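You operate a simulated robot arm through the tools that you are given. There is no shell and no other tool. Be economical: measure what you need, move in short steps, check, and stop when the job is done.

You run a simulated two-armed robot. Do the job below in one go: nothing can be reset, and whatever is moved stays where it is left.

TASK
On the rack bench, fold the grey cloth in half.

Only the result counts: the job must be done as asked and must still hold three seconds after the hand-in. Knocking over, shifting, dropping, spilling or breaking anything else fails it. Flat cloth is picked up by pressing the open fingertips on it (5 to 10 N) and closing them slowly along it; thin cloth reads only 2 to 8 mm in the jaws.

THE ROBOT
Two 7-joint arms with two-finger parallel grippers on one trunk, on a base that drives. Base frame: it is fixed to the floor where the robot stands at the start and does not move with it; the origin is under the middle of the robot, x ahead of it, y to its left, z up. Readings come in mm, rad, newtons and seconds.
The left shoulder is at the start at [70, 134, 1076], the right one opposite. Places, roughly: rack bench [600, 500, 800]. Payload 1.57 kg a hand.
The TCP of each hand is the grasp point between the finger pads, 30 mm short of the fingertips. In the tool frame z runs along the fingers and y along their closing line. The gripper opens to 80 mm. The fingers are 17 mm wide and 12 mm thick; the gripper's body (40 by 82 mm) begins 80 mm behind the TCP.
Orientation is that of the tool frame in the base frame, as a unit quaternion [x, y, z, w]. With the fingers straight down and closing along the base's y, the tool's x points along the base's -x, its y along +y and its z along -z.

THE INTERFACE
- The arms move only by the tool nudge_tool. It takes "left_rows", "right_rows" or both (then of equal length, played together; a hand with none holds still); each is a list of rows, each a list of 7 numbers: the shift along the tool's x, y, z in mm, then the turn, a rotation vector about the tool's x, y, z in degrees, then the gripper command, from -1 (shut) to 1 (fully open), values between in proportion. In form: [[x, y, z, rx, ry, rz, fingers], ...]. A call has 1 to 12 rows; each row is the pose to reach, as a shift and turn from the pose commanded when the call began, along the tool's axes at that moment. A row lasts 0.2 s, in which the tool goes at most 50 mm and 0.15 rad; a call with a longer step from one row to the next is refused whole, and so is a gripper value outside its range. Where a pose cannot be reached the arm comes as near as it can. A force on the tool above 40 N (or 10 N above the force at the start of the call, whichever is more), or a blocked arm, ends the call early, and 0.2 s more pass. The fingers move at their own pace (about 153 mm/s each) and stop on an object; they squeeze with about 24 N. The grip force told is the motor's: it shows also when the fingers shut on nothing. Time passes only in rows, and 0.2 s behind the last, so rows that repeat a pose let the fingers close. It gives the time, the measured TCP pose, the force on the tool (base axes), the opening and the grip force at its end, in the units of the frame above (readings bear some noise).
- Cameras (640 x 400 px; columns grow to the right, rows downward): "scene" is now at [130, 5.3, 1287.4]; the picture's right is [0.07, -1.00, 0.00], its down [-0.73, -0.05, -0.68] and it looks along [0.68, 0.05, -0.73] (base axes); focal length 267 px, centre (320, 200). "left" rides on the left gripper at [72, 7, -122] in its tool frame; the picture's right is [-0.09, 1.00, 0.00], its down [-0.84, -0.08, -0.54] and it looks along [-0.54, -0.05, 0.84] (tool axes); focal length 238 px, centre (320, 200). "right" rides on the right gripper at [72, -7, -122] in its tool frame; the picture's right is [0.09, 1.00, 0.00], its down [-0.84, 0.08, -0.54] and it looks along [-0.54, 0.05, 0.84] (tool axes); focal length 238 px, centre (320, 200). There is no depth. A picture from a camera that has moved, and an enlarged one, comes with that camera's place and axes in the base frame and with its lens.
- get_image(camera): a new picture of that camera. No time passes.
- move_column(by): slides the trunk up (or, below 0, down) by that many mm; the arms and the scene camera ride with it, the base frame stays. It gives what a move gives, with no picture.
- steer(legs): drives the robot by 1 to 6 legs, each [ahead, left, turn to the left] in mm, mm and rad, along the robot's own axes; the way and the turn of a leg run together, so that a leg with both is an arc; at most 1500 mm and 3.142 rad a leg. The arms and the cameras ride along, it lands a little off, and it stops where it bumps. It gives what a move gives.
- aim_head(pan, tilt): turns the head with the scene camera to pan (to the left, within 1.501 rad either way) and tilt (down, from -0.506 to 1.204), counted from straight ahead of the robot. It gives what a move gives.
- inspect(camera, box): a new picture of the part [left, top, right, bottom] of that camera's present view, enlarged. No time passes.
- sign_off(): hands the job in; it is judged then, once.

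Go step by step. Nothing tells you exact positions but the pictures and the camera data: compare them with the known pose of the tool, close in by small moves and look again before you grip or let go. The budget is 120 turns and 88 pictures, counting those below and the enlarged ones. Unless the task says otherwise, let go and move clear before handing in, and close with one line.

The tools are called after "Emit:" by a JSON object that holds its "method" and its "body". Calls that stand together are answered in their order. nudge_tool: Moves the arms, as the interface text tells. Its arguments: {"type":"object","properties":{"left_rows":{"type":"array"},"right_rows":{"type":"array"}},"required":[]} The other tools are called the same way: move_column (by) slides the trunk up or down; steer (legs) drives the base; aim_head (pan, tilt) turns the head that bears the scene camera; get_image (camera) takes a picture; inspect (camera, box) takes an enlarged picture of a part of a camera's view; sign_off () hands the job in.

At the start:

```text
time_s: 0.0
left_ee_pos: [501.7, 195.8, 1042.9]
left_tool_rot: [0.001, 1.0, 0.001, 0.0]
left_contact_force: [-0.2, 0.6, 0.4]
left_finger_gap: 79.9
left_grasp_force: 0.1
right_ee_pos: [465.9, -206.0, 1043.7]
right_tool_rot: [0.0, 1.0, -0.001, 0.0]
right_contact_force: [0.0, 0.3, 0.5]
right_finger_gap: 80.2
right_grasp_force: 0.0
trunk travel left (down, up): [-650.0, 290.0]
robot x, y, heading: [0.3, -0.5, 0.001]
head pan, tilt: [0.068, 0.817]
```

scene: 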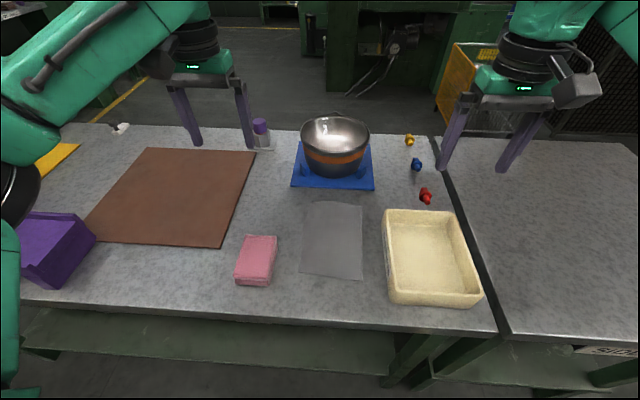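
right: 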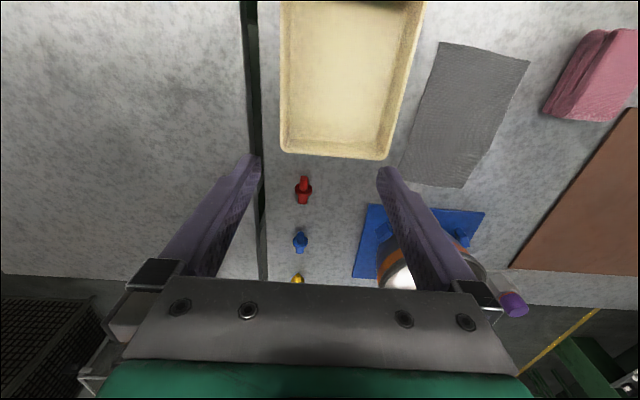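
left: 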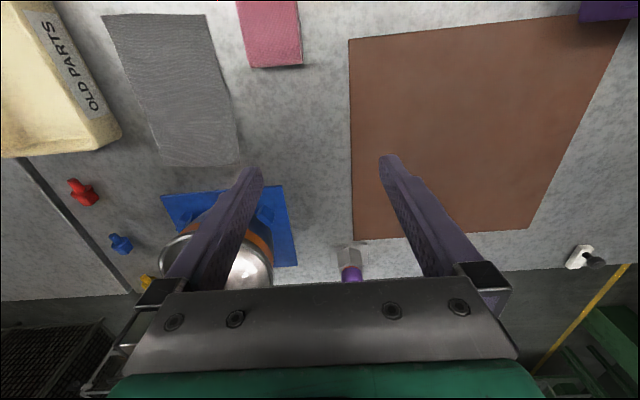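

The grey cloth lies right ahead, about x 405–620, y −70–70, between the tray and the bowl. I'll look closer at its corners.

Emit:
{"method": "inspect", "body": {"camera": "scene", "box": [220, 100, 480, 320]}}

Emit:
{"method": "inspect", "body": {"camera": "left", "box": [80, 0, 320, 180]}}

```text
1.82 times, centred on (350, 210) of scene
camera zoom: at [130.0, 5.3, 1287.4], right [0.07, -1.0, 0.0], down [-0.73, -0.05, -0.68], along [0.68, 0.05, -0.73], focal length 485 px, centre (266, 182)
```

zoom: 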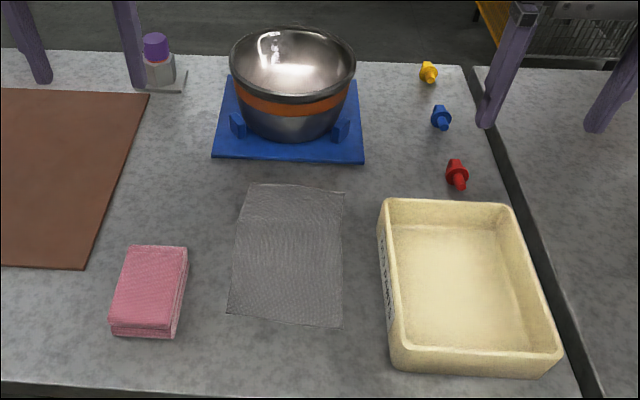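

```text
2.22 times, centred on (200, 90) of left
camera zoom: at [431.5, 202.5, 1165.2], right [0.09, 1.0, 0.0], down [0.84, -0.08, 0.54], along [0.54, -0.05, -0.84], focal length 530 px, centre (587, 444)
```

zoom: 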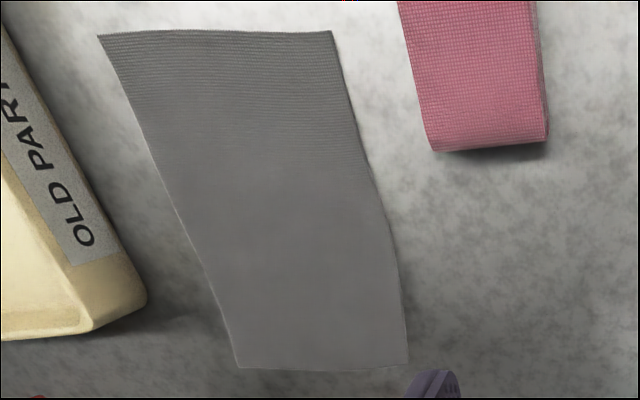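

Triangulating the two cameras puts the bench surface at z≈800, with the near edge at x≈380 (y −60…66) and the far edge at x≈578 (y −72…57). I'll bring both hands above the near corners, fingers partly closed, first sideways and then down.

Emit:
{"method": "nudge_tool", "body": {"left_rows": [[27, -34, 0, 0, 0, 0, 0], [55, -68, 0, 0, 0, 0, -0.4], [82, -102, 0, 0, 0, 0, -0.4], [110, -136, 0, 0, 0, 0, -0.4], [110, -136, 45, 0, 0, 0, -0.4], [110, -136, 90, 0, 0, 0, -0.4], [110, -136, 135, 0, 0, 0, -0.4], [110, -136, 135, 0, 0, 0, -0.4]], "right_rows": [[20, 37, 0, 0, 0, 0, 0], [40, 75, 0, 0, 0, 0, -0.4], [60, 112, 0, 0, 0, 0, -0.4], [80, 150, 0, 0, 0, 0, -0.4], [80, 150, 45, 0, 0, 0, -0.4], [80, 150, 90, 0, 0, 0, -0.4], [80, 150, 135, 0, 0, 0, -0.4], [80, 150, 135, 0, 0, 0, -0.4]]}}

Emit:
{"method": "get_image", "body": {"camera": "scene"}}

Emit:
{"method": "get_image", "body": {"camera": "left"}}

Emit:
{"method": "get_image", "body": {"camera": "right"}}

```text
time_s: 1.8
left_ee_pos: [393.6, 60.1, 908.9]
left_tool_rot: [0.001, 1.0, 0.0, 0.0]
left_contact_force: [-0.1, 0.5, -0.2]
left_finger_gap: 23.8
left_grasp_force: 0.2
right_ee_pos: [387.0, -55.7, 905.0]
right_tool_rot: [0.0, 1.0, 0.0, 0.0]
right_contact_force: [-0.1, -0.2, 0.3]
right_finger_gap: 24.1
right_grasp_force: 0.0
trunk travel left (down, up): [-650.0, 290.0]
robot x, y, heading: [-4.7, 1.0, 0.0]
head pan, tilt: [0.068, 0.817]
```

```text
82 pictures are left
camera scene: at [129.6, 5.3, 1287.5], right [0.07, -1.0, 0.0], down [-0.73, -0.05, -0.68], along [0.68, 0.05, -0.73], focal length 267 px, centre (320, 200)
```

scene: 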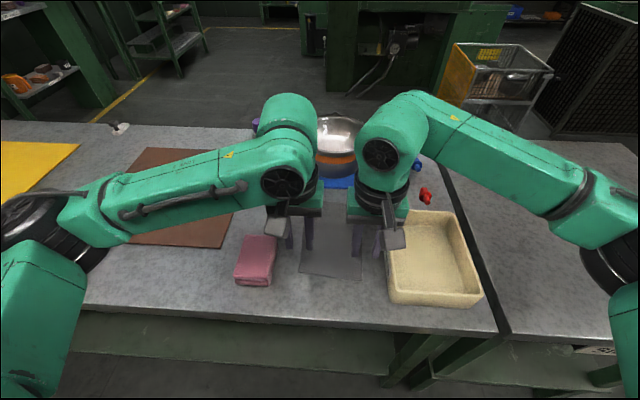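

```text
81 pictures are left
camera left: at [322.1, 66.4, 1030.7], right [0.09, 1.0, 0.0], down [0.84, -0.08, 0.54], along [0.54, -0.05, -0.84], focal length 238 px, centre (320, 200)
```

left: 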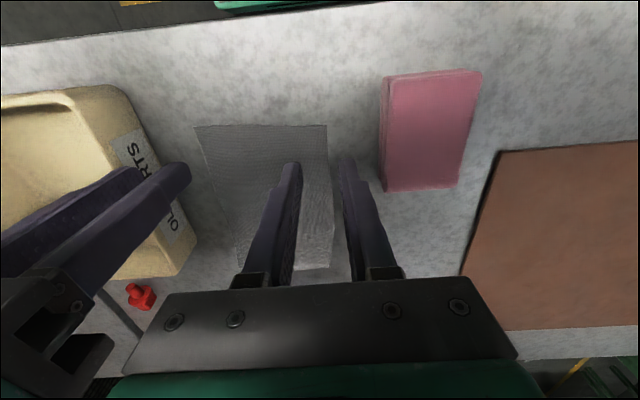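

```text
80 pictures are left
camera right: at [314.5, -61.9, 1027.4], right [-0.09, 1.0, 0.0], down [0.84, 0.08, 0.54], along [0.54, 0.05, -0.84], focal length 238 px, centre (320, 200)
```

right: 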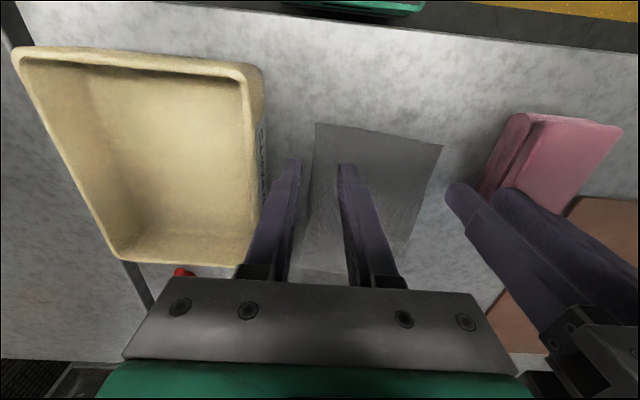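

The corners are confirmed at left (386, 67) and right (376, −60). I'll move in to y ≈ +47/−44 and come down to just above the cloth.

Emit:
{"method": "nudge_tool", "body": {"left_rows": [[1, -6, 0, 0, 0, 0, -0.55], [2, -13, 20, 0, 0, 0, -0.55], [2, -13, 45, 0, 0, 0, -0.55], [2, -13, 70, 0, 0, 0, -0.55], [2, -13, 70, 0, 0, 0, -0.55], [2, -13, 70, 0, 0, 0, -0.55]], "right_rows": [[1, 6, 0, 0, 0, 0, -0.55], [2, 12, 20, 0, 0, 0, -0.55], [2, 12, 43, 0, 0, 0, -0.55], [2, 12, 66, 0, 0, 0, -0.55], [2, 12, 66, 0, 0, 0, -0.55], [2, 12, 66, 0, 0, 0, -0.55]]}}

Emit:
{"method": "get_image", "body": {"camera": "left"}}

Emit:
{"method": "get_image", "body": {"camera": "right"}}

```text
time_s: 3.2
left_ee_pos: [391.4, 44.4, 838.6]
left_tool_rot: [0.0, 1.0, 0.0, -0.001]
left_contact_force: [-1.2, 0.2, 0.1]
left_finger_gap: 17.9
left_grasp_force: 0.0
right_ee_pos: [385.2, -43.9, 841.5]
right_tool_rot: [0.0, 1.0, 0.0, 0.0]
right_contact_force: [-0.5, -0.2, -0.4]
right_finger_gap: 18.2
right_grasp_force: 0.1
trunk travel left (down, up): [-650.0, 290.0]
robot x, y, heading: [-0.0, -5.5, 0.001]
head pan, tilt: [0.068, 0.817]
```

```text
79 pictures are left
camera left: at [319.8, 52.3, 960.5], right [0.09, 1.0, 0.0], down [0.84, -0.08, 0.54], along [0.54, -0.05, -0.84], focal length 238 px, centre (320, 200)
```

left: 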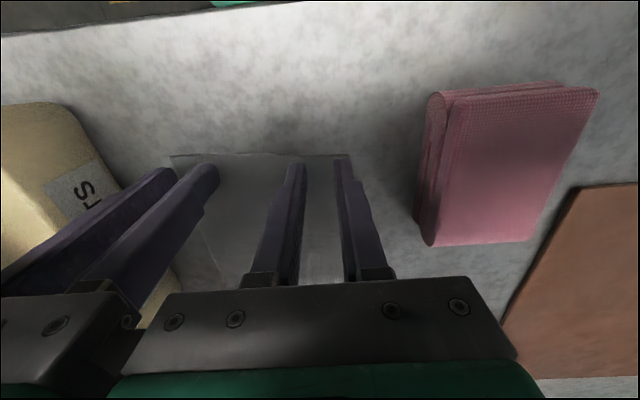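

```text
78 pictures are left
camera right: at [312.6, -50.1, 963.6], right [-0.09, 1.0, 0.0], down [0.84, 0.08, 0.54], along [0.54, 0.05, -0.84], focal length 238 px, centre (320, 200)
```

right: 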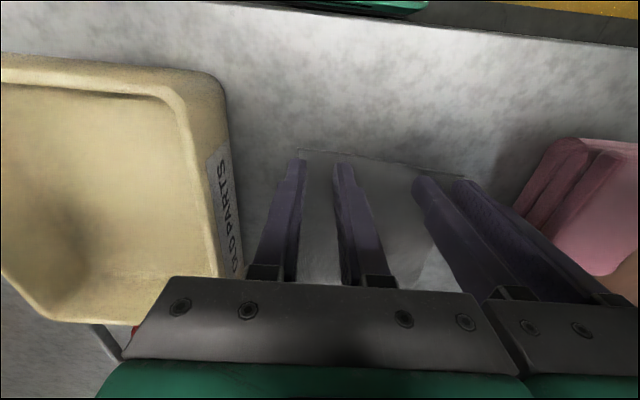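

Both hands are about 9–11 mm above the cloth, with the grippers side by side. I'll spread them a touch and lower to light contact.

Emit:
{"method": "nudge_tool", "body": {"left_rows": [[0, 2, 2, 0, 0, 0, -0.55], [0, 3, 5, 0, 0, 0, -0.55], [0, 3, 8, 0, 0, 0, -0.55], [0, 3, 8, 0, 0, 0, -0.55]], "right_rows": [[0, -1, 2, 0, 0, 0, -0.55], [0, -2, 5, 0, 0, 0, -0.55], [0, -2, 10, 0, 0, 0, -0.55], [0, -2, 10, 0, 0, 0, -0.55]]}}

```text
time_s: 4.2
left_ee_pos: [390.2, 49.7, 831.7]
left_tool_rot: [-0.001, 1.0, -0.001, 0.0]
left_contact_force: [0.3, -0.8, 4.5]
left_finger_gap: 18.1
left_grasp_force: 0.0
right_ee_pos: [385.2, -45.3, 832.0]
right_tool_rot: [0.0, 1.0, 0.0, -0.001]
right_contact_force: [0.3, -0.6, 1.2]
right_finger_gap: 17.8
right_grasp_force: 0.1
trunk travel left (down, up): [-650.0, 290.0]
robot x, y, heading: [-0.3, 0.1, 0.002]
head pan, tilt: [0.068, 0.817]
```

Both hands touch. I'll press slightly more and read the force before closing.

Emit:
{"method": "nudge_tool", "body": {"left_rows": [[0, 0, 0.7, 0, 0, 0, -0.55], [0, 0, 0.7, 0, 0, 0, -0.55]], "right_rows": [[0, 0, 1, 0, 0, 0, -0.55], [0, 0, 1, 0, 0, 0, -0.55]]}}

Emit:
{"method": "get_image", "body": {"camera": "left"}}

Emit:
{"method": "get_image", "body": {"camera": "right"}}

```text
time_s: 4.8
left_ee_pos: [390.5, 49.3, 831.3]
left_tool_rot: [0.0, 1.0, 0.0, 0.002]
left_contact_force: [2.8, 0.2, 12.7]
left_finger_gap: 18.0
left_grasp_force: 0.1
right_ee_pos: [383.7, -44.8, 833.5]
right_tool_rot: [0.0, 1.0, 0.0, 0.001]
right_contact_force: [1.0, 0.4, 0.1]
right_finger_gap: 18.1
right_grasp_force: 0.0
trunk travel left (down, up): [-650.0, 290.0]
robot x, y, heading: [-1.2, -1.4, 0.002]
head pan, tilt: [0.068, 0.817]
```

```text
77 pictures are left
camera left: at [318.7, 56.3, 952.7], right [0.09, 1.0, 0.0], down [0.84, -0.08, 0.54], along [0.54, -0.05, -0.84], focal length 238 px, centre (320, 200)
```

left: 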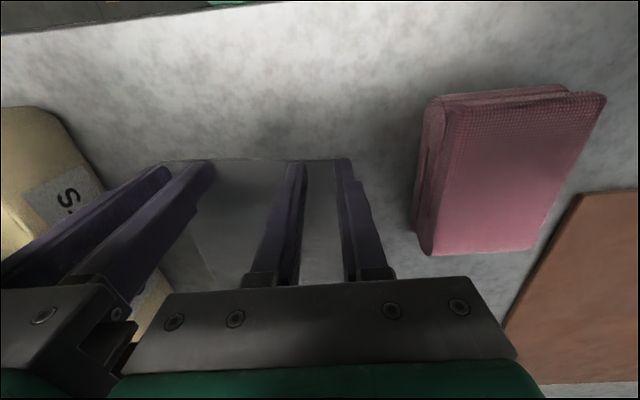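

```text
76 pictures are left
camera right: at [311.4, -51.4, 953.4], right [-0.09, 1.0, 0.0], down [0.84, 0.08, 0.54], along [0.54, 0.05, -0.84], focal length 238 px, centre (320, 200)
```

right: 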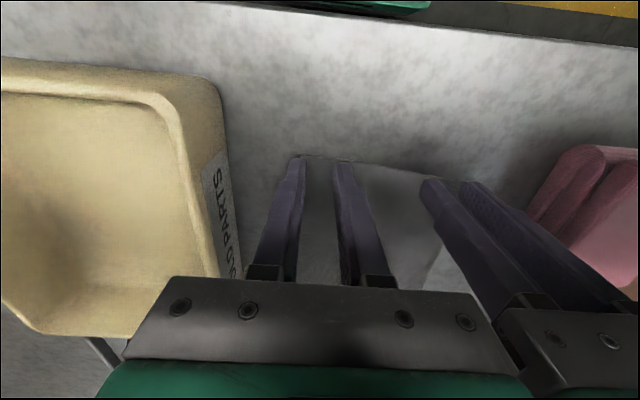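

Left presses a bit hard and right hardly touches; I'll even them out.

Emit:
{"method": "nudge_tool", "body": {"left_rows": [[0, 0, -0.4, 0, 0, 0, -0.55], [0, 0, -0.4, 0, 0, 0, -0.55]], "right_rows": [[0, 0, 1, 0, 0, 0, -0.55], [0, 0, 1, 0, 0, 0, -0.55]]}}

```text
time_s: 5.4
left_ee_pos: [389.7, 50.5, 830.8]
left_tool_rot: [0.001, 1.0, 0.001, -0.001]
left_contact_force: [2.1, -1.7, 10.3]
left_finger_gap: 17.9
left_grasp_force: 0.1
right_ee_pos: [384.1, -45.7, 832.0]
right_tool_rot: [0.001, 1.0, 0.001, 0.0]
right_contact_force: [-0.6, 1.0, 5.7]
right_finger_gap: 18.0
right_grasp_force: 0.1
trunk travel left (down, up): [-650.0, 290.0]
robot x, y, heading: [-2.8, 2.4, 0.0]
head pan, tilt: [0.068, 0.817]
```

Forces are good now. I'll close both slowly.

Emit:
{"method": "nudge_tool", "body": {"left_rows": [[0, 0, -0.2, 0, 0, 0, -0.6], [0, 0, -0.2, 0, 0, 0, -0.65], [0, 0, -0.2, 0, 0, 0, -0.7], [0, 0, -0.2, 0, 0, 0, -0.75], [0, 0, -0.2, 0, 0, 0, -0.8], [0, 0, -0.2, 0, 0, 0, -0.85], [0, 0, -0.2, 0, 0, 0, -0.9], [0, 0, -0.2, 0, 0, 0, -0.95], [0, 0, -0.2, 0, 0, 0, -1], [0, 0, -0.2, 0, 0, 0, -1], [0, 0, -0.2, 0, 0, 0, -1]], "right_rows": [[0, 0, 0.2, 0, 0, 0, -0.6], [0, 0, 0.2, 0, 0, 0, -0.65], [0, 0, 0.2, 0, 0, 0, -0.7], [0, 0, 0.2, 0, 0, 0, -0.75], [0, 0, 0.2, 0, 0, 0, -0.8], [0, 0, 0.2, 0, 0, 0, -0.85], [0, 0, 0.2, 0, 0, 0, -0.9], [0, 0, 0.2, 0, 0, 0, -0.95], [0, 0, 0.2, 0, 0, 0, -1], [0, 0, 0.2, 0, 0, 0, -1], [0, 0, 0.2, 0, 0, 0, -1]]}}

Emit:
{"method": "get_image", "body": {"camera": "left"}}

Emit:
{"method": "get_image", "body": {"camera": "right"}}

```text
time_s: 7.8
left_ee_pos: [389.1, 50.7, 831.3]
left_tool_rot: [0.0, 1.0, 0.001, 0.0]
left_contact_force: [0.1, -3.0, 3.5]
left_finger_gap: 2.0
left_grasp_force: 23.6
right_ee_pos: [382.9, -45.4, 831.6]
right_tool_rot: [0.0, 1.0, 0.0, 0.001]
right_contact_force: [-0.1, 1.4, 10.9]
right_finger_gap: 0.0
right_grasp_force: 21.1
trunk travel left (down, up): [-650.0, 290.0]
robot x, y, heading: [-1.0, -3.0, 0.001]
head pan, tilt: [0.068, 0.817]
```

```text
75 pictures are left
camera left: at [318.0, 56.6, 953.0], right [0.09, 1.0, 0.0], down [0.84, -0.08, 0.54], along [0.54, -0.05, -0.84], focal length 238 px, centre (320, 200)
```

left: 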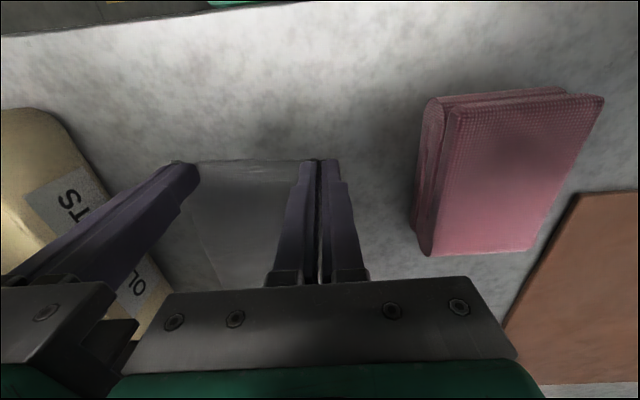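

```text
74 pictures are left
camera right: at [310.7, -51.6, 952.6], right [-0.09, 1.0, 0.0], down [0.84, 0.08, 0.54], along [0.54, 0.05, -0.84], focal length 238 px, centre (320, 200)
```

right: 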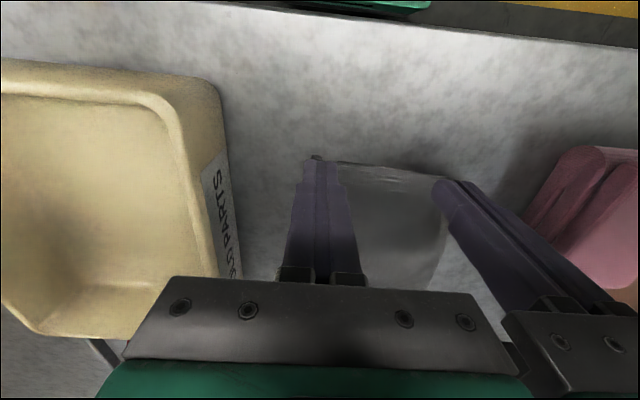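

Left reads 2.0 mm (holds cloth); the right closed on nothing. I'll lift the right a little, reopen, shift further onto the cloth and look.

Emit:
{"method": "nudge_tool", "body": {"right_rows": [[0, 0, -4, 0, 0, 0, -1], [0, 0, -10, 0, 0, 0, -0.7], [-6, 1, -10, 0, 0, 0, -0.5], [-6, 1, -10, 0, 0, 0, -0.5]]}}

Emit:
{"method": "inspect", "body": {"camera": "right", "box": [230, 120, 490, 290]}}

Emit:
{"method": "inspect", "body": {"camera": "scene", "box": [250, 170, 420, 300]}}

```text
time_s: 8.8
left_ee_pos: [389.7, 51.2, 831.2]
left_tool_rot: [0.0, 1.0, 0.0, 0.001]
left_contact_force: [-2.1, -0.8, 9.1]
left_finger_gap: 2.3
left_grasp_force: 23.5
right_ee_pos: [388.9, -45.6, 841.8]
right_tool_rot: [0.0, 1.0, 0.0, 0.001]
right_contact_force: [0.1, 0.5, 0.9]
right_finger_gap: 20.0
right_grasp_force: 0.0
trunk travel left (down, up): [-650.0, 290.0]
robot x, y, heading: [1.3, 2.6, 0.002]
head pan, tilt: [0.068, 0.817]
```

```text
2.35 times, centred on (360, 205) of right
camera zoom: at [317.7, -51.3, 963.5], right [-0.09, 1.0, 0.0], down [0.84, 0.08, 0.54], along [0.54, 0.05, -0.84], focal length 561 px, centre (226, 188)
```

zoom: 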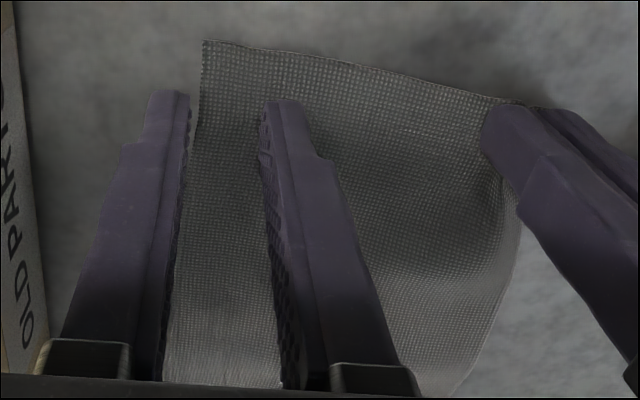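

```text
3.08 times, centred on (335, 235) of scene
camera zoom: at [128.4, 5.0, 1287.6], right [0.07, -1.0, 0.0], down [-0.73, -0.05, -0.69], along [0.68, 0.05, -0.73], focal length 820 px, centre (274, 92)
```

zoom: 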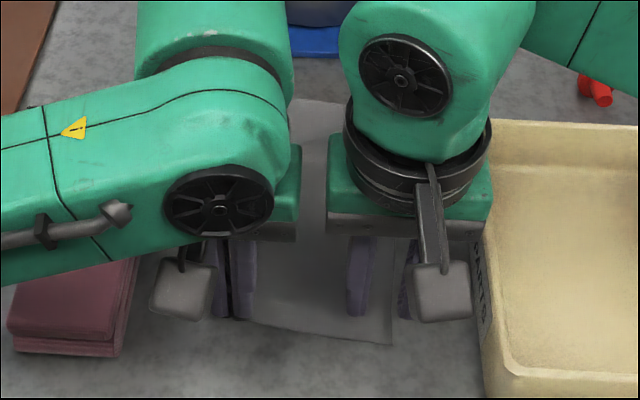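

The right corner is now at about (371, −53) and the outer right finger was off the cloth. I'll shift the right hand to (381, −37) with a smaller opening, then press again.

Emit:
{"method": "nudge_tool", "body": {"right_rows": [[4, 4, 0, 0, 0, 0, -0.65], [8, 8, 0, 0, 0, 0, -0.65], [8, 8, 5, 0, 0, 0, -0.65], [8, 8, 9, 0, 0, 0, -0.65], [8, 8, 9, 0, 0, 0, -0.65]]}}

Emit:
{"method": "inspect", "body": {"camera": "right", "box": [230, 120, 490, 290]}}

```text
time_s: 10.0
left_ee_pos: [391.0, 49.7, 831.9]
left_tool_rot: [0.0, 1.0, 0.0, 0.001]
left_contact_force: [-1.8, 0.3, 9.7]
left_finger_gap: 1.9
left_grasp_force: 23.5
right_ee_pos: [381.7, -37.8, 832.1]
right_tool_rot: [0.0, 1.0, 0.001, 0.001]
right_contact_force: [-0.1, 0.7, 0.0]
right_finger_gap: 13.9
right_grasp_force: 0.0
trunk travel left (down, up): [-650.0, 290.0]
robot x, y, heading: [3.5, 2.7, -0.001]
head pan, tilt: [0.068, 0.817]
```

```text
2.35 times, centred on (360, 205) of right
camera zoom: at [309.3, -43.2, 953.6], right [-0.09, 1.0, 0.0], down [0.84, 0.08, 0.54], along [0.54, 0.05, -0.84], focal length 561 px, centre (226, 188)
```

zoom: 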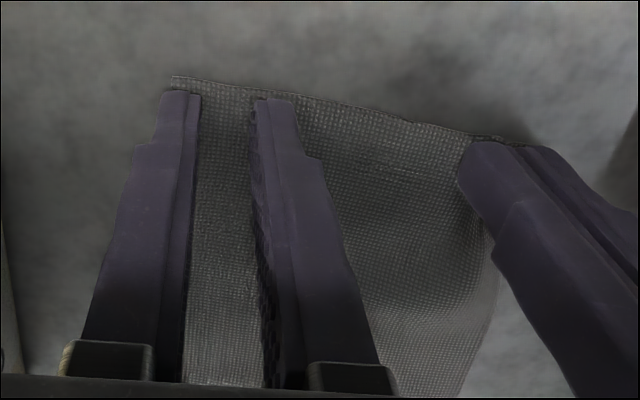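

The right fingers now sit on the cloth just inside the corner. Pressing down.

Emit:
{"method": "nudge_tool", "body": {"right_rows": [[0, 0, 1, 0, 0, 0, -0.65], [0, 0, 1.6, 0, 0, 0, -0.65], [0, 0, 1.6, 0, 0, 0, -0.65]]}}

```text
time_s: 10.8
left_ee_pos: [388.4, 50.3, 831.4]
left_tool_rot: [0.001, 1.0, 0.001, 0.001]
left_contact_force: [1.6, -1.2, 5.9]
left_finger_gap: 1.7
left_grasp_force: 23.4
right_ee_pos: [381.0, -37.2, 830.8]
right_tool_rot: [-0.001, 1.0, 0.0, 0.001]
right_contact_force: [-1.8, -0.8, 9.1]
right_finger_gap: 14.3
right_grasp_force: 0.0
trunk travel left (down, up): [-650.0, 290.0]
robot x, y, heading: [0.5, 0.0, -0.004]
head pan, tilt: [0.068, 0.817]
```

Emit:
{"method": "nudge_tool", "body": {"right_rows": [[0, 0, 0, 0, 0, 0, -0.69], [0, 0, 0, 0, 0, 0, -0.73], [0, 0, 0, 0, 0, 0, -0.77], [0, 0, 0, 0, 0, 0, -0.81], [0, 0, 0, 0, 0, 0, -0.85], [0, 0, 0, 0, 0, 0, -0.89], [0, 0, 0, 0, 0, 0, -0.93], [0, 0, 0, 0, 0, 0, -0.97], [0, 0, 0, 0, 0, 0, -1], [0, 0, 0, 0, 0, 0, -1]]}}

Emit:
{"method": "inspect", "body": {"camera": "right", "box": [230, 120, 490, 290]}}

```text
time_s: 13.0
left_ee_pos: [390.1, 50.1, 832.2]
left_tool_rot: [0.001, 1.0, -0.001, 0.001]
left_contact_force: [0.1, -2.2, 2.1]
left_finger_gap: 1.9
left_grasp_force: 23.8
right_ee_pos: [380.6, -36.5, 831.9]
right_tool_rot: [0.0, 1.0, 0.0, 0.001]
right_contact_force: [0.9, 1.1, 18.7]
right_finger_gap: 0.0
right_grasp_force: 20.8
trunk travel left (down, up): [-650.0, 290.0]
robot x, y, heading: [-0.4, 2.3, -0.002]
head pan, tilt: [0.068, 0.817]
```

```text
2.35 times, centred on (360, 205) of right
camera zoom: at [309.2, -43.1, 952.6], right [-0.09, 1.0, 0.0], down [0.84, 0.08, 0.54], along [0.54, 0.05, -0.84], focal length 561 px, centre (226, 188)
```

zoom: 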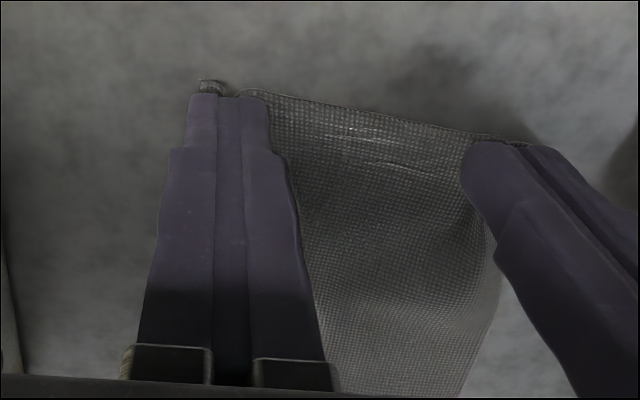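

The right slipped again — the opening was too small to make a ridge. I'll free the right hand, and tilt the left hand outward about its fingertips (still gripping) to make room for a wider right grasp further in.

Emit:
{"method": "nudge_tool", "body": {"left_rows": [[0, 0, -3, 0, 0, 0, -1], [0, 1.3, -5, 2.5, 0, 0, -1], [0, 2.6, -6, 5, 0, 0, -1], [0, 5.2, -6, 10, 0, 0, -1], [0, 7.8, -5, 15, 0, 0, -1], [0, 7.8, -5, 15, 0, 0, -1]], "right_rows": [[0, 0, -5, 0, 0, 0, -1], [0, 0, -10, 0, 0, 0, -0.8], [0, 0, -10, 0, 0, 0, -0.4], [0, 0, -10, 0, 0, 0, -0.4], [0, 0, -10, 0, 0, 0, -0.4], [0, 0, -10, 0, 0, 0, -0.4]]}}

Emit:
{"method": "inspect", "body": {"camera": "right", "box": [230, 120, 490, 290]}}

Emit:
{"method": "inspect", "body": {"camera": "scene", "box": [250, 170, 420, 300]}}

```text
time_s: 14.4
left_ee_pos: [390.0, 56.1, 836.1]
left_tool_rot: [0.0, 0.991, -0.132, 0.0]
left_contact_force: [0.3, 0.6, 0.4]
left_finger_gap: 1.7
left_grasp_force: 23.7
right_ee_pos: [382.6, -37.1, 839.9]
right_tool_rot: [0.0, 1.0, 0.0, 0.0]
right_contact_force: [0.3, -0.6, -0.4]
right_finger_gap: 24.1
right_grasp_force: 0.0
trunk travel left (down, up): [-650.0, 290.0]
robot x, y, heading: [-0.8, 0.1, 0.002]
head pan, tilt: [0.068, 0.817]
```

```text
2.35 times, centred on (360, 205) of right
camera zoom: at [310.9, -44.1, 961.1], right [-0.09, 1.0, 0.0], down [0.84, 0.08, 0.54], along [0.54, 0.05, -0.84], focal length 561 px, centre (226, 188)
```

zoom: 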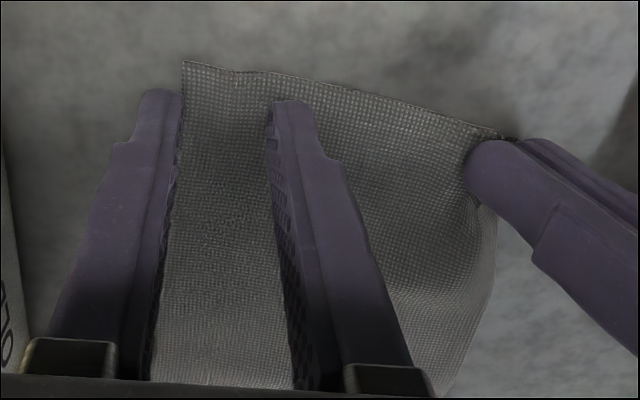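

```text
3.08 times, centred on (335, 235) of scene
camera zoom: at [130.2, 4.9, 1287.4], right [0.07, -1.0, 0.0], down [-0.73, -0.05, -0.68], along [0.68, 0.05, -0.73], focal length 820 px, centre (274, 92)
```

zoom: 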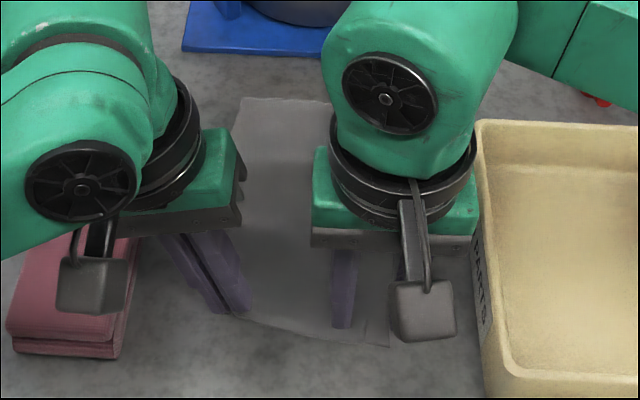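

Good: the left still holds, and there is room now. Moving the right hand in to y≈−27 with 24 mm opening and pressing.

Emit:
{"method": "nudge_tool", "body": {"right_rows": [[0, 5, 0, 0, 0, 0, -0.4], [0, 10, 0, 0, 0, 0, -0.4], [0, 10, 5, 0, 0, 0, -0.4], [0, 10, 9, 0, 0, 0, -0.4], [0, 10, 10, 0, 0, 0, -0.4], [0, 10, 10, 0, 0, 0, -0.4]]}}

Emit:
{"method": "inspect", "body": {"camera": "right", "box": [230, 120, 490, 290]}}

```text
time_s: 15.8
left_ee_pos: [389.3, 56.6, 836.7]
left_tool_rot: [-0.001, 0.991, -0.131, 0.0]
left_contact_force: [0.1, 0.6, -0.3]
left_finger_gap: 2.2
left_grasp_force: 23.6
right_ee_pos: [382.7, -27.7, 829.3]
right_tool_rot: [0.0, 1.0, 0.001, 0.002]
right_contact_force: [7.2, -1.1, 31.0]
right_finger_gap: 23.8
right_grasp_force: 0.0
trunk travel left (down, up): [-650.0, 290.0]
robot x, y, heading: [-0.7, 0.2, -0.001]
head pan, tilt: [0.068, 0.817]
```

```text
2.35 times, centred on (360, 205) of right
camera zoom: at [309.1, -33.3, 952.2], right [-0.09, 1.0, 0.0], down [0.83, 0.08, 0.55], along [0.54, 0.05, -0.84], focal length 561 px, centre (226, 188)
```

zoom: 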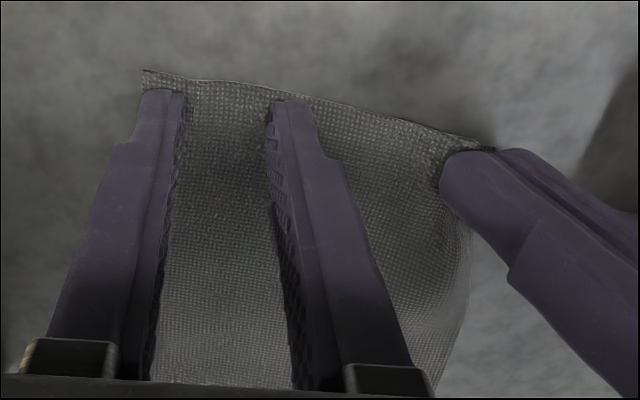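

Well placed, but 31 N is too hard; I'll ease off.

Emit:
{"method": "nudge_tool", "body": {"right_rows": [[0, 0, -1.3, 0, 0, 0, -0.4], [0, 0, -1.3, 0, 0, 0, -0.4]]}}

```text
time_s: 16.4
left_ee_pos: [389.6, 57.0, 836.6]
left_tool_rot: [0.001, 0.992, -0.13, 0.001]
left_contact_force: [-0.6, 0.3, -0.2]
left_finger_gap: 1.6
left_grasp_force: 22.9
right_ee_pos: [380.0, -26.5, 832.0]
right_tool_rot: [0.001, 1.0, 0.0, 0.002]
right_contact_force: [6.2, -2.5, 24.6]
right_finger_gap: 23.7
right_grasp_force: 0.0
trunk travel left (down, up): [-650.0, 290.0]
robot x, y, heading: [3.8, 0.9, -0.004]
head pan, tilt: [0.068, 0.817]
```

Emit:
{"method": "nudge_tool", "body": {"right_rows": [[0, 0, -1.6, 0, 0, 0, -0.4], [0, 0, -1.6, 0, 0, 0, -0.4]]}}

```text
time_s: 17.0
left_ee_pos: [390.7, 57.7, 836.2]
left_tool_rot: [0.0, 0.991, -0.131, 0.0]
left_contact_force: [-0.7, -0.8, -0.5]
left_finger_gap: 1.9
left_grasp_force: 23.2
right_ee_pos: [380.8, -26.7, 831.3]
right_tool_rot: [-0.001, 1.0, -0.001, -0.001]
right_contact_force: [1.0, 1.8, 6.9]
right_finger_gap: 24.1
right_grasp_force: 0.0
trunk travel left (down, up): [-650.0, 290.0]
robot x, y, heading: [-6.8, -0.7, 0.002]
head pan, tilt: [0.068, 0.817]
```

7 N now. Closing slowly.

Emit:
{"method": "nudge_tool", "body": {"right_rows": [[0, 0, 0, 0, 0, 0, -0.46], [0, 0, 0, 0, 0, 0, -0.52], [0, 0, 0, 0, 0, 0, -0.58], [0, 0, 0, 0, 0, 0, -0.64], [0, 0, 0, 0, 0, 0, -0.7], [0, 0, 0, 0, 0, 0, -0.76], [0, 0, 0, 0, 0, 0, -0.82], [0, 0, 0, 0, 0, 0, -0.88], [0, 0, 0, 0, 0, 0, -0.94], [0, 0, 0, 0, 0, 0, -1], [0, 0, 0, 0, 0, 0, -1], [0, 0, 0, 0, 0, 0, -1]]}}

Emit:
{"method": "inspect", "body": {"camera": "right", "box": [230, 120, 490, 290]}}

```text
time_s: 19.6
left_ee_pos: [391.2, 56.5, 837.0]
left_tool_rot: [0.0, 0.991, -0.132, 0.0]
left_contact_force: [-0.2, -8.5, -1.5]
left_finger_gap: 2.0
left_grasp_force: 23.4
right_ee_pos: [382.1, -27.3, 831.4]
right_tool_rot: [0.0, 1.0, 0.001, 0.0]
right_contact_force: [1.1, 8.9, 0.2]
right_finger_gap: 2.0
right_grasp_force: 23.6
trunk travel left (down, up): [-650.0, 290.0]
robot x, y, heading: [0.1, -2.5, 0.003]
head pan, tilt: [0.068, 0.817]
```

```text
2.35 times, centred on (360, 205) of right
camera zoom: at [309.8, -32.9, 953.7], right [-0.09, 1.0, 0.0], down [0.84, 0.08, 0.54], along [0.54, 0.05, -0.84], focal length 561 px, centre (226, 188)
```

zoom: 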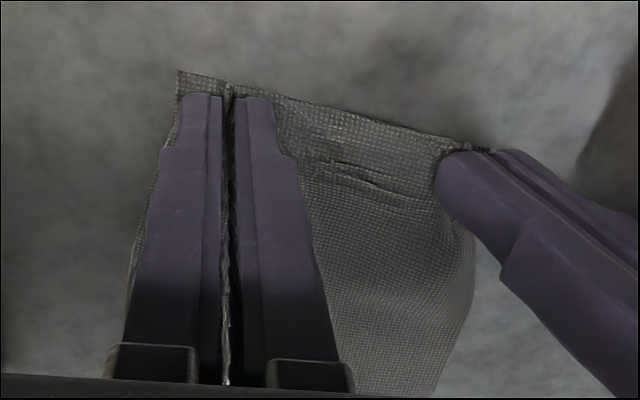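

Both hands now hold the cloth (2.0 mm each). Lifting 20 mm to check.

Emit:
{"method": "nudge_tool", "body": {"left_rows": [[-1, -3.5, -9.4, 0, 0, 0, -1], [-3, -7.1, -18.8, 0, 0, 0, -1], [-3, -7.1, -18.8, 0, 0, 0, -1]], "right_rows": [[-1, 1, -10, 0, 0, 0, -1], [-3, 2, -20, 0, 0, 0, -1], [-3, 2, -20, 0, 0, 0, -1]]}}

Emit:
{"method": "get_image", "body": {"camera": "scene"}}

Emit:
{"method": "get_image", "body": {"camera": "right"}}

```text
time_s: 20.4
left_ee_pos: [392.5, 55.4, 854.4]
left_tool_rot: [0.0, 0.992, -0.13, 0.0]
left_contact_force: [0.0, -3.9, 0.9]
left_finger_gap: 1.8
left_grasp_force: 23.9
right_ee_pos: [384.4, -25.6, 854.0]
right_tool_rot: [0.0, 1.0, -0.001, 0.0]
right_contact_force: [1.1, 3.3, 1.0]
right_finger_gap: 2.2
right_grasp_force: 23.9
trunk travel left (down, up): [-650.0, 290.0]
robot x, y, heading: [-1.7, 1.0, -0.0]
head pan, tilt: [0.068, 0.817]
```

```text
65 pictures are left
camera scene: at [130.0, 5.3, 1287.4], right [0.07, -1.0, 0.0], down [-0.73, -0.05, -0.68], along [0.68, 0.05, -0.73], focal length 267 px, centre (320, 200)
```

scene: 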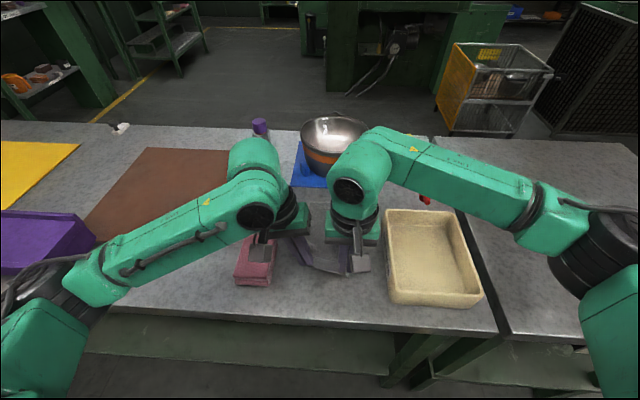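

```text
64 pictures are left
camera right: at [313.6, -31.9, 974.1], right [-0.09, 1.0, 0.0], down [0.84, 0.08, 0.54], along [0.54, 0.05, -0.84], focal length 238 px, centre (320, 200)
```

right: 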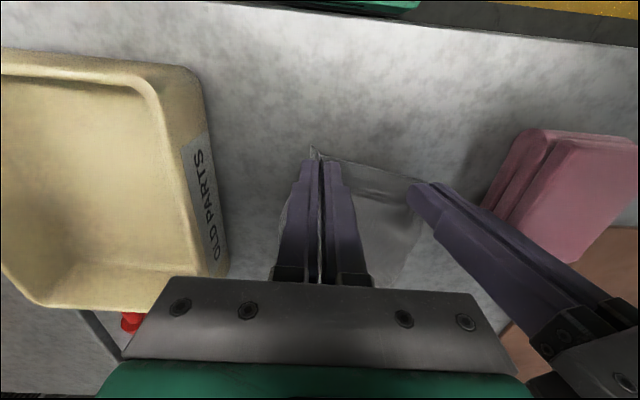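

The edge is lifted and held on both sides. Now the first half of the fold arc, up and over.

Emit:
{"method": "nudge_tool", "body": {"left_rows": [[-3, -4.3, -12.3, 0, 0, 0, -1], [-6, -8.4, -23.6, 0, 0, 0, -1], [-14, -12.7, -35.9, 0, 0, 0, -1], [-23, -16.8, -47.3, 0, 0, 0, -1], [-38, -20.1, -55.7, 0, 0, 0, -1], [-53, -23.1, -63.2, 0, 0, 0, -1], [-73, -24.9, -65.8, 0, 0, 0, -1], [-92, -26.4, -67.5, 0, 0, 0, -1], [-92, -26.4, -67.5, 0, 0, 0, -1]], "right_rows": [[-3, -1, -13, 0, 0, 0, -1], [-6, -2, -25, 0, 0, 0, -1], [-14, -3, -38, 0, 0, 0, -1], [-23, -4, -50, 0, 0, 0, -1], [-38, -5, -59, 0, 0, 0, -1], [-53, -6, -67, 0, 0, 0, -1], [-73, -7, -70, 0, 0, 0, -1], [-92, -8, -72, 0, 0, 0, -1], [-92, -8, -72, 0, 0, 0, -1]]}}

Emit:
{"method": "get_image", "body": {"camera": "scene"}}

Emit:
{"method": "get_image", "body": {"camera": "right"}}

Emit:
{"method": "get_image", "body": {"camera": "left"}}

```text
time_s: 22.4
left_ee_pos: [485.1, 47.1, 927.8]
left_tool_rot: [0.0, 0.991, -0.131, 0.0]
left_contact_force: [0.0, 0.4, 0.3]
left_finger_gap: 1.9
left_grasp_force: 23.7
right_ee_pos: [475.1, -32.9, 923.8]
right_tool_rot: [0.0, 1.0, 0.0, -0.001]
right_contact_force: [0.1, 0.6, -0.3]
right_finger_gap: 2.0
right_grasp_force: 23.8
trunk travel left (down, up): [-650.0, 290.0]
robot x, y, heading: [-0.8, -4.4, 0.001]
head pan, tilt: [0.068, 0.817]
```

```text
63 pictures are left
camera scene: at [129.3, 5.4, 1287.5], right [0.07, -1.0, 0.0], down [-0.73, -0.05, -0.68], along [0.68, 0.05, -0.73], focal length 267 px, centre (320, 200)
```

scene: 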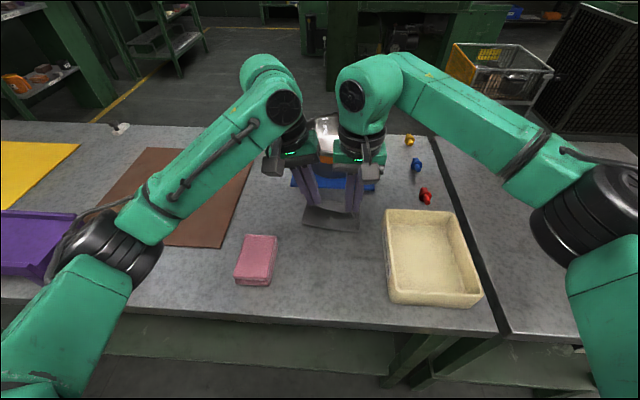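

```text
62 pictures are left
camera right: at [402.8, -38.4, 1045.7], right [-0.09, 1.0, 0.0], down [0.84, 0.08, 0.54], along [0.54, 0.05, -0.84], focal length 238 px, centre (320, 200)
```

right: 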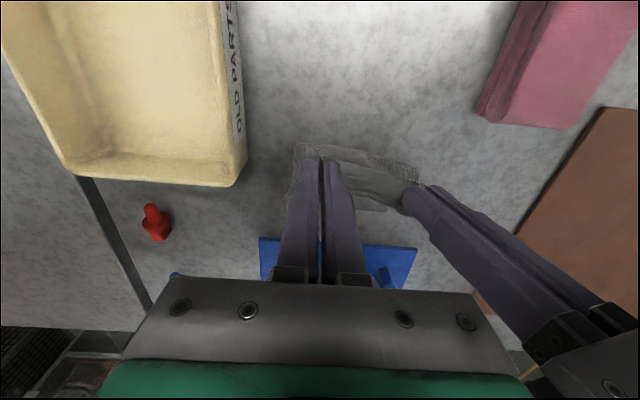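

```text
61 pictures are left
camera left: at [413.9, 85.1, 1043.4], right [0.09, 0.96, -0.26], down [0.84, 0.07, 0.54], along [0.54, -0.27, -0.8], focal length 238 px, centre (320, 200)
```

left: 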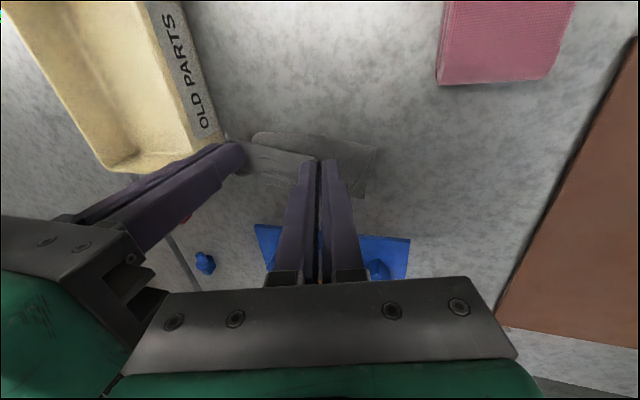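

Emit:
{"method": "inspect", "body": {"camera": "scene", "box": [270, 130, 400, 240]}}

Emit:
{"method": "inspect", "body": {"camera": "left", "box": [200, 100, 420, 280]}}

Emit:
{"method": "inspect", "body": {"camera": "right", "box": [240, 110, 460, 290]}}

```text
3.64 times, centred on (335, 185) of scene
camera zoom: at [129.3, 5.4, 1287.5], right [0.07, -1.0, 0.0], down [-0.73, -0.05, -0.68], along [0.68, 0.05, -0.73], focal length 969 px, centre (266, 254)
```

zoom: 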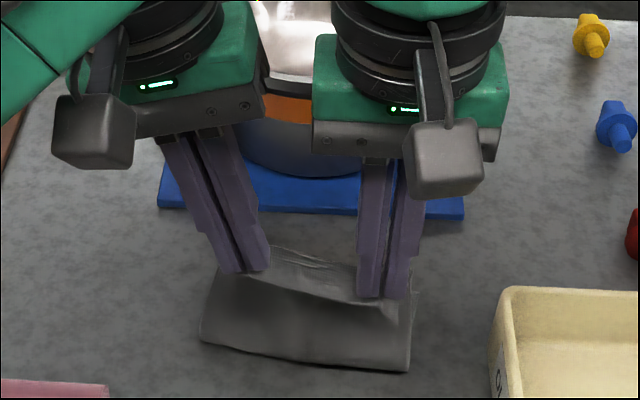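

```text
2.22 times, centred on (310, 190) of left
camera zoom: at [413.9, 85.1, 1043.4], right [0.09, 0.96, -0.26], down [0.84, 0.07, 0.54], along [0.54, -0.27, -0.8], focal length 530 px, centre (342, 222)
```

zoom: 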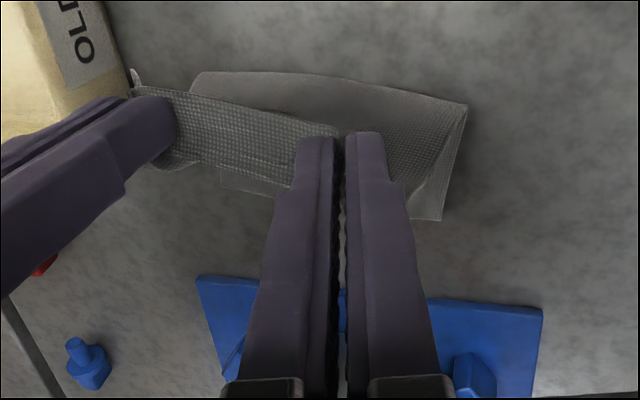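

```text
2.22 times, centred on (350, 200) of right
camera zoom: at [402.8, -38.4, 1045.7], right [-0.09, 1.0, 0.0], down [0.84, 0.08, 0.54], along [0.54, 0.05, -0.84], focal length 530 px, centre (253, 200)
```

zoom: 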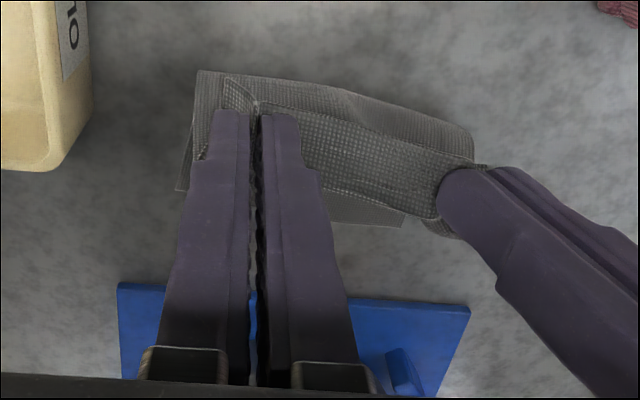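

The cloth's far edge now runs about (571, 62) to (558, −64), and the lifted edge stands above it. I'll lower it toward the far edge, stopping a little above the surface.

Emit:
{"method": "nudge_tool", "body": {"left_rows": [[-10, 0.5, 2, 0, 0, 0, -1], [-20, 1, 3.9, 0, 0, 0, -1], [-29, 2.5, 9.7, 0, 0, 0, -1], [-38, 4.1, 15.5, 0, 0, 0, -1], [-46, 6.4, 24, 0, 0, 0, -1], [-54, 8.8, 32.8, 0, 0, 0, -1], [-60, 11.1, 41.5, 0, 0, 0, -1], [-66, 13.5, 50.2, 0, 0, 0, -1], [-71, 16, 59.4, 0, 0, 0, -1], [-75, 18.4, 68.6, 0, 0, 0, -1], [-75, 18.4, 68.6, 0, 0, 0, -1]], "right_rows": [[-9, 0, 2, 0, 0, 0, -1], [-19, 0, 4, 0, 0, 0, -1], [-27, 0, 9, 0, 0, 0, -1], [-36, 0, 15, 0, 0, 0, -1], [-44, 0, 23, 0, 0, 0, -1], [-51, 0, 31, 0, 0, 0, -1], [-57, 0, 39, 0, 0, 0, -1], [-63, 0, 48, 0, 0, 0, -1], [-68, 0, 57, 0, 0, 0, -1], [-72, 0, 66, 0, 0, 0, -1], [-72, 0, 66, 0, 0, 0, -1]]}}

Emit:
{"method": "inspect", "body": {"camera": "scene", "box": [270, 130, 400, 240]}}

Emit:
{"method": "inspect", "body": {"camera": "left", "box": [200, 60, 420, 240]}}

Emit:
{"method": "inspect", "body": {"camera": "right", "box": [240, 60, 460, 240]}}

```text
time_s: 24.8
left_ee_pos: [559.4, 46.3, 854.6]
left_tool_rot: [0.0, 0.991, -0.13, 0.0]
left_contact_force: [0.3, -0.9, 0.0]
left_finger_gap: 1.9
left_grasp_force: 23.9
right_ee_pos: [547.7, -32.7, 857.4]
right_tool_rot: [-0.001, 1.0, 0.0, 0.0]
right_contact_force: [-0.7, 1.6, 0.6]
right_finger_gap: 2.1
right_grasp_force: 23.3
trunk travel left (down, up): [-650.0, 290.0]
robot x, y, heading: [-2.9, -0.9, -0.006]
head pan, tilt: [0.068, 0.817]
```

```text
3.64 times, centred on (335, 185) of scene
camera zoom: at [129.8, 5.3, 1287.4], right [0.07, -1.0, 0.0], down [-0.73, -0.05, -0.68], along [0.68, 0.05, -0.73], focal length 969 px, centre (266, 254)
```

zoom: 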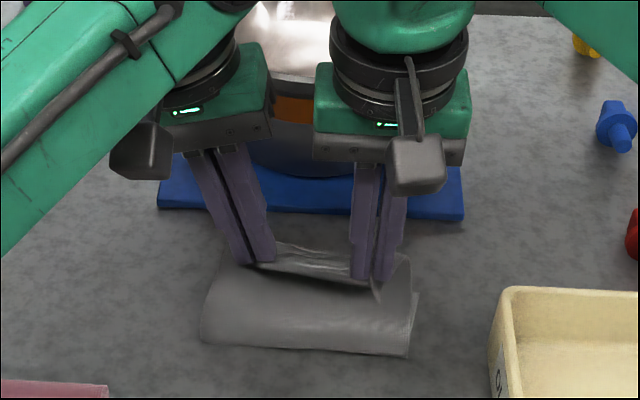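

```text
2.22 times, centred on (310, 150) of left
camera zoom: at [488.4, 85.7, 970.3], right [0.09, 0.96, -0.26], down [0.84, 0.07, 0.54], along [0.54, -0.27, -0.8], focal length 530 px, centre (342, 311)
```

zoom: 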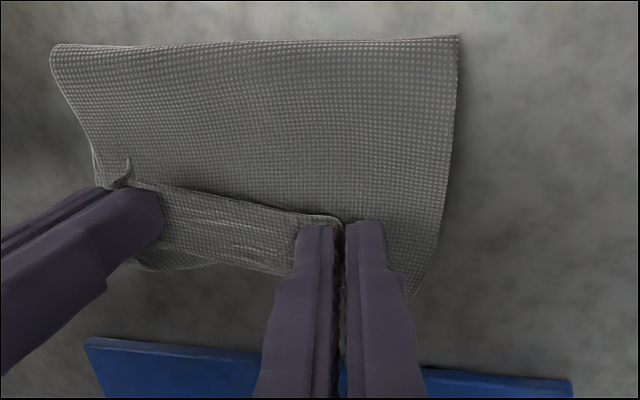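

```text
2.22 times, centred on (350, 150) of right
camera zoom: at [475.9, -39.1, 978.6], right [-0.09, 1.0, 0.0], down [0.84, 0.08, 0.54], along [0.54, 0.05, -0.84], focal length 530 px, centre (253, 311)
```

zoom: 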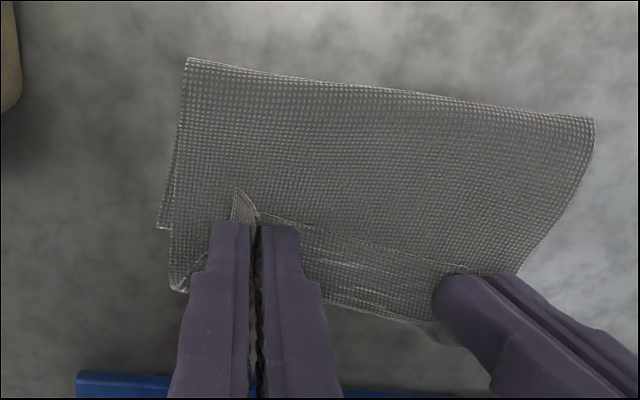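

The cloth has rolled over nicely; only a ~20 mm hem is turned back at the fingers. I'll lower a bit more, release and see how it settles.

Emit:
{"method": "nudge_tool", "body": {"left_rows": [[-6, 2, 8, 0, 0, 0, -1], [-10, 3.5, 13, 0, 0, 0, -1], [-10, 3.5, 13, 0, 0, 0, -0.4], [-10, 3.5, 13, 0, 0, 0, -0.4], [-10, 3.5, 13, 0, 0, 0, -0.4]], "right_rows": [[-6, 0, 8, 0, 0, 0, -1], [-10, 0, 15, 0, 0, 0, -1], [-10, 0, 15, 0, 0, 0, -0.4], [-10, 0, 15, 0, 0, 0, -0.4], [-10, 0, 15, 0, 0, 0, -0.4]]}}

Emit:
{"method": "inspect", "body": {"camera": "left", "box": [200, 60, 420, 240]}}

Emit:
{"method": "inspect", "body": {"camera": "right", "box": [240, 60, 460, 240]}}

```text
time_s: 26.0
left_ee_pos: [568.1, 48.2, 840.5]
left_tool_rot: [-0.001, 0.991, -0.13, 0.001]
left_contact_force: [-0.1, 0.3, 0.3]
left_finger_gap: 24.1
left_grasp_force: 0.0
right_ee_pos: [557.1, -33.7, 842.0]
right_tool_rot: [-0.001, 1.0, 0.0, 0.0]
right_contact_force: [0.0, -0.4, 0.1]
right_finger_gap: 24.0
right_grasp_force: 0.1
trunk travel left (down, up): [-650.0, 290.0]
robot x, y, heading: [2.6, -1.3, 0.001]
head pan, tilt: [0.068, 0.817]
```

```text
2.22 times, centred on (310, 150) of left
camera zoom: at [497.5, 85.5, 956.9], right [0.09, 0.96, -0.26], down [0.84, 0.07, 0.54], along [0.54, -0.27, -0.8], focal length 530 px, centre (342, 311)
```

zoom: 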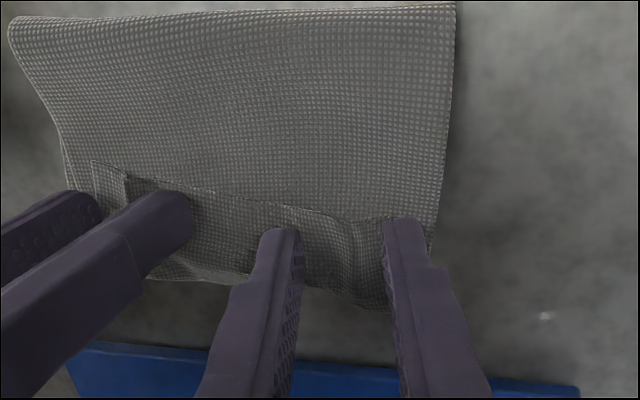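

```text
2.22 times, centred on (350, 150) of right
camera zoom: at [486.5, -40.1, 963.7], right [-0.09, 1.0, 0.0], down [0.84, 0.08, 0.54], along [0.54, 0.05, -0.84], focal length 530 px, centre (253, 311)
```

zoom: 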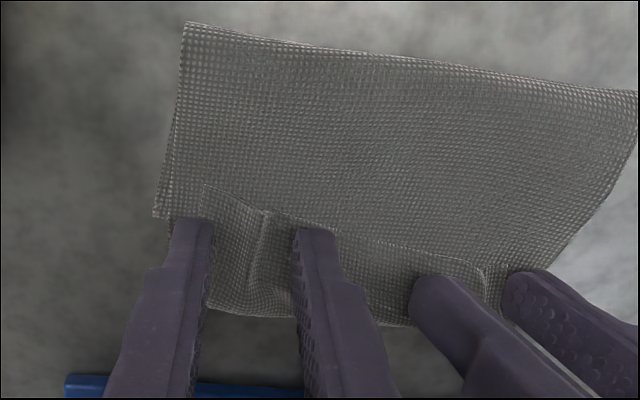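

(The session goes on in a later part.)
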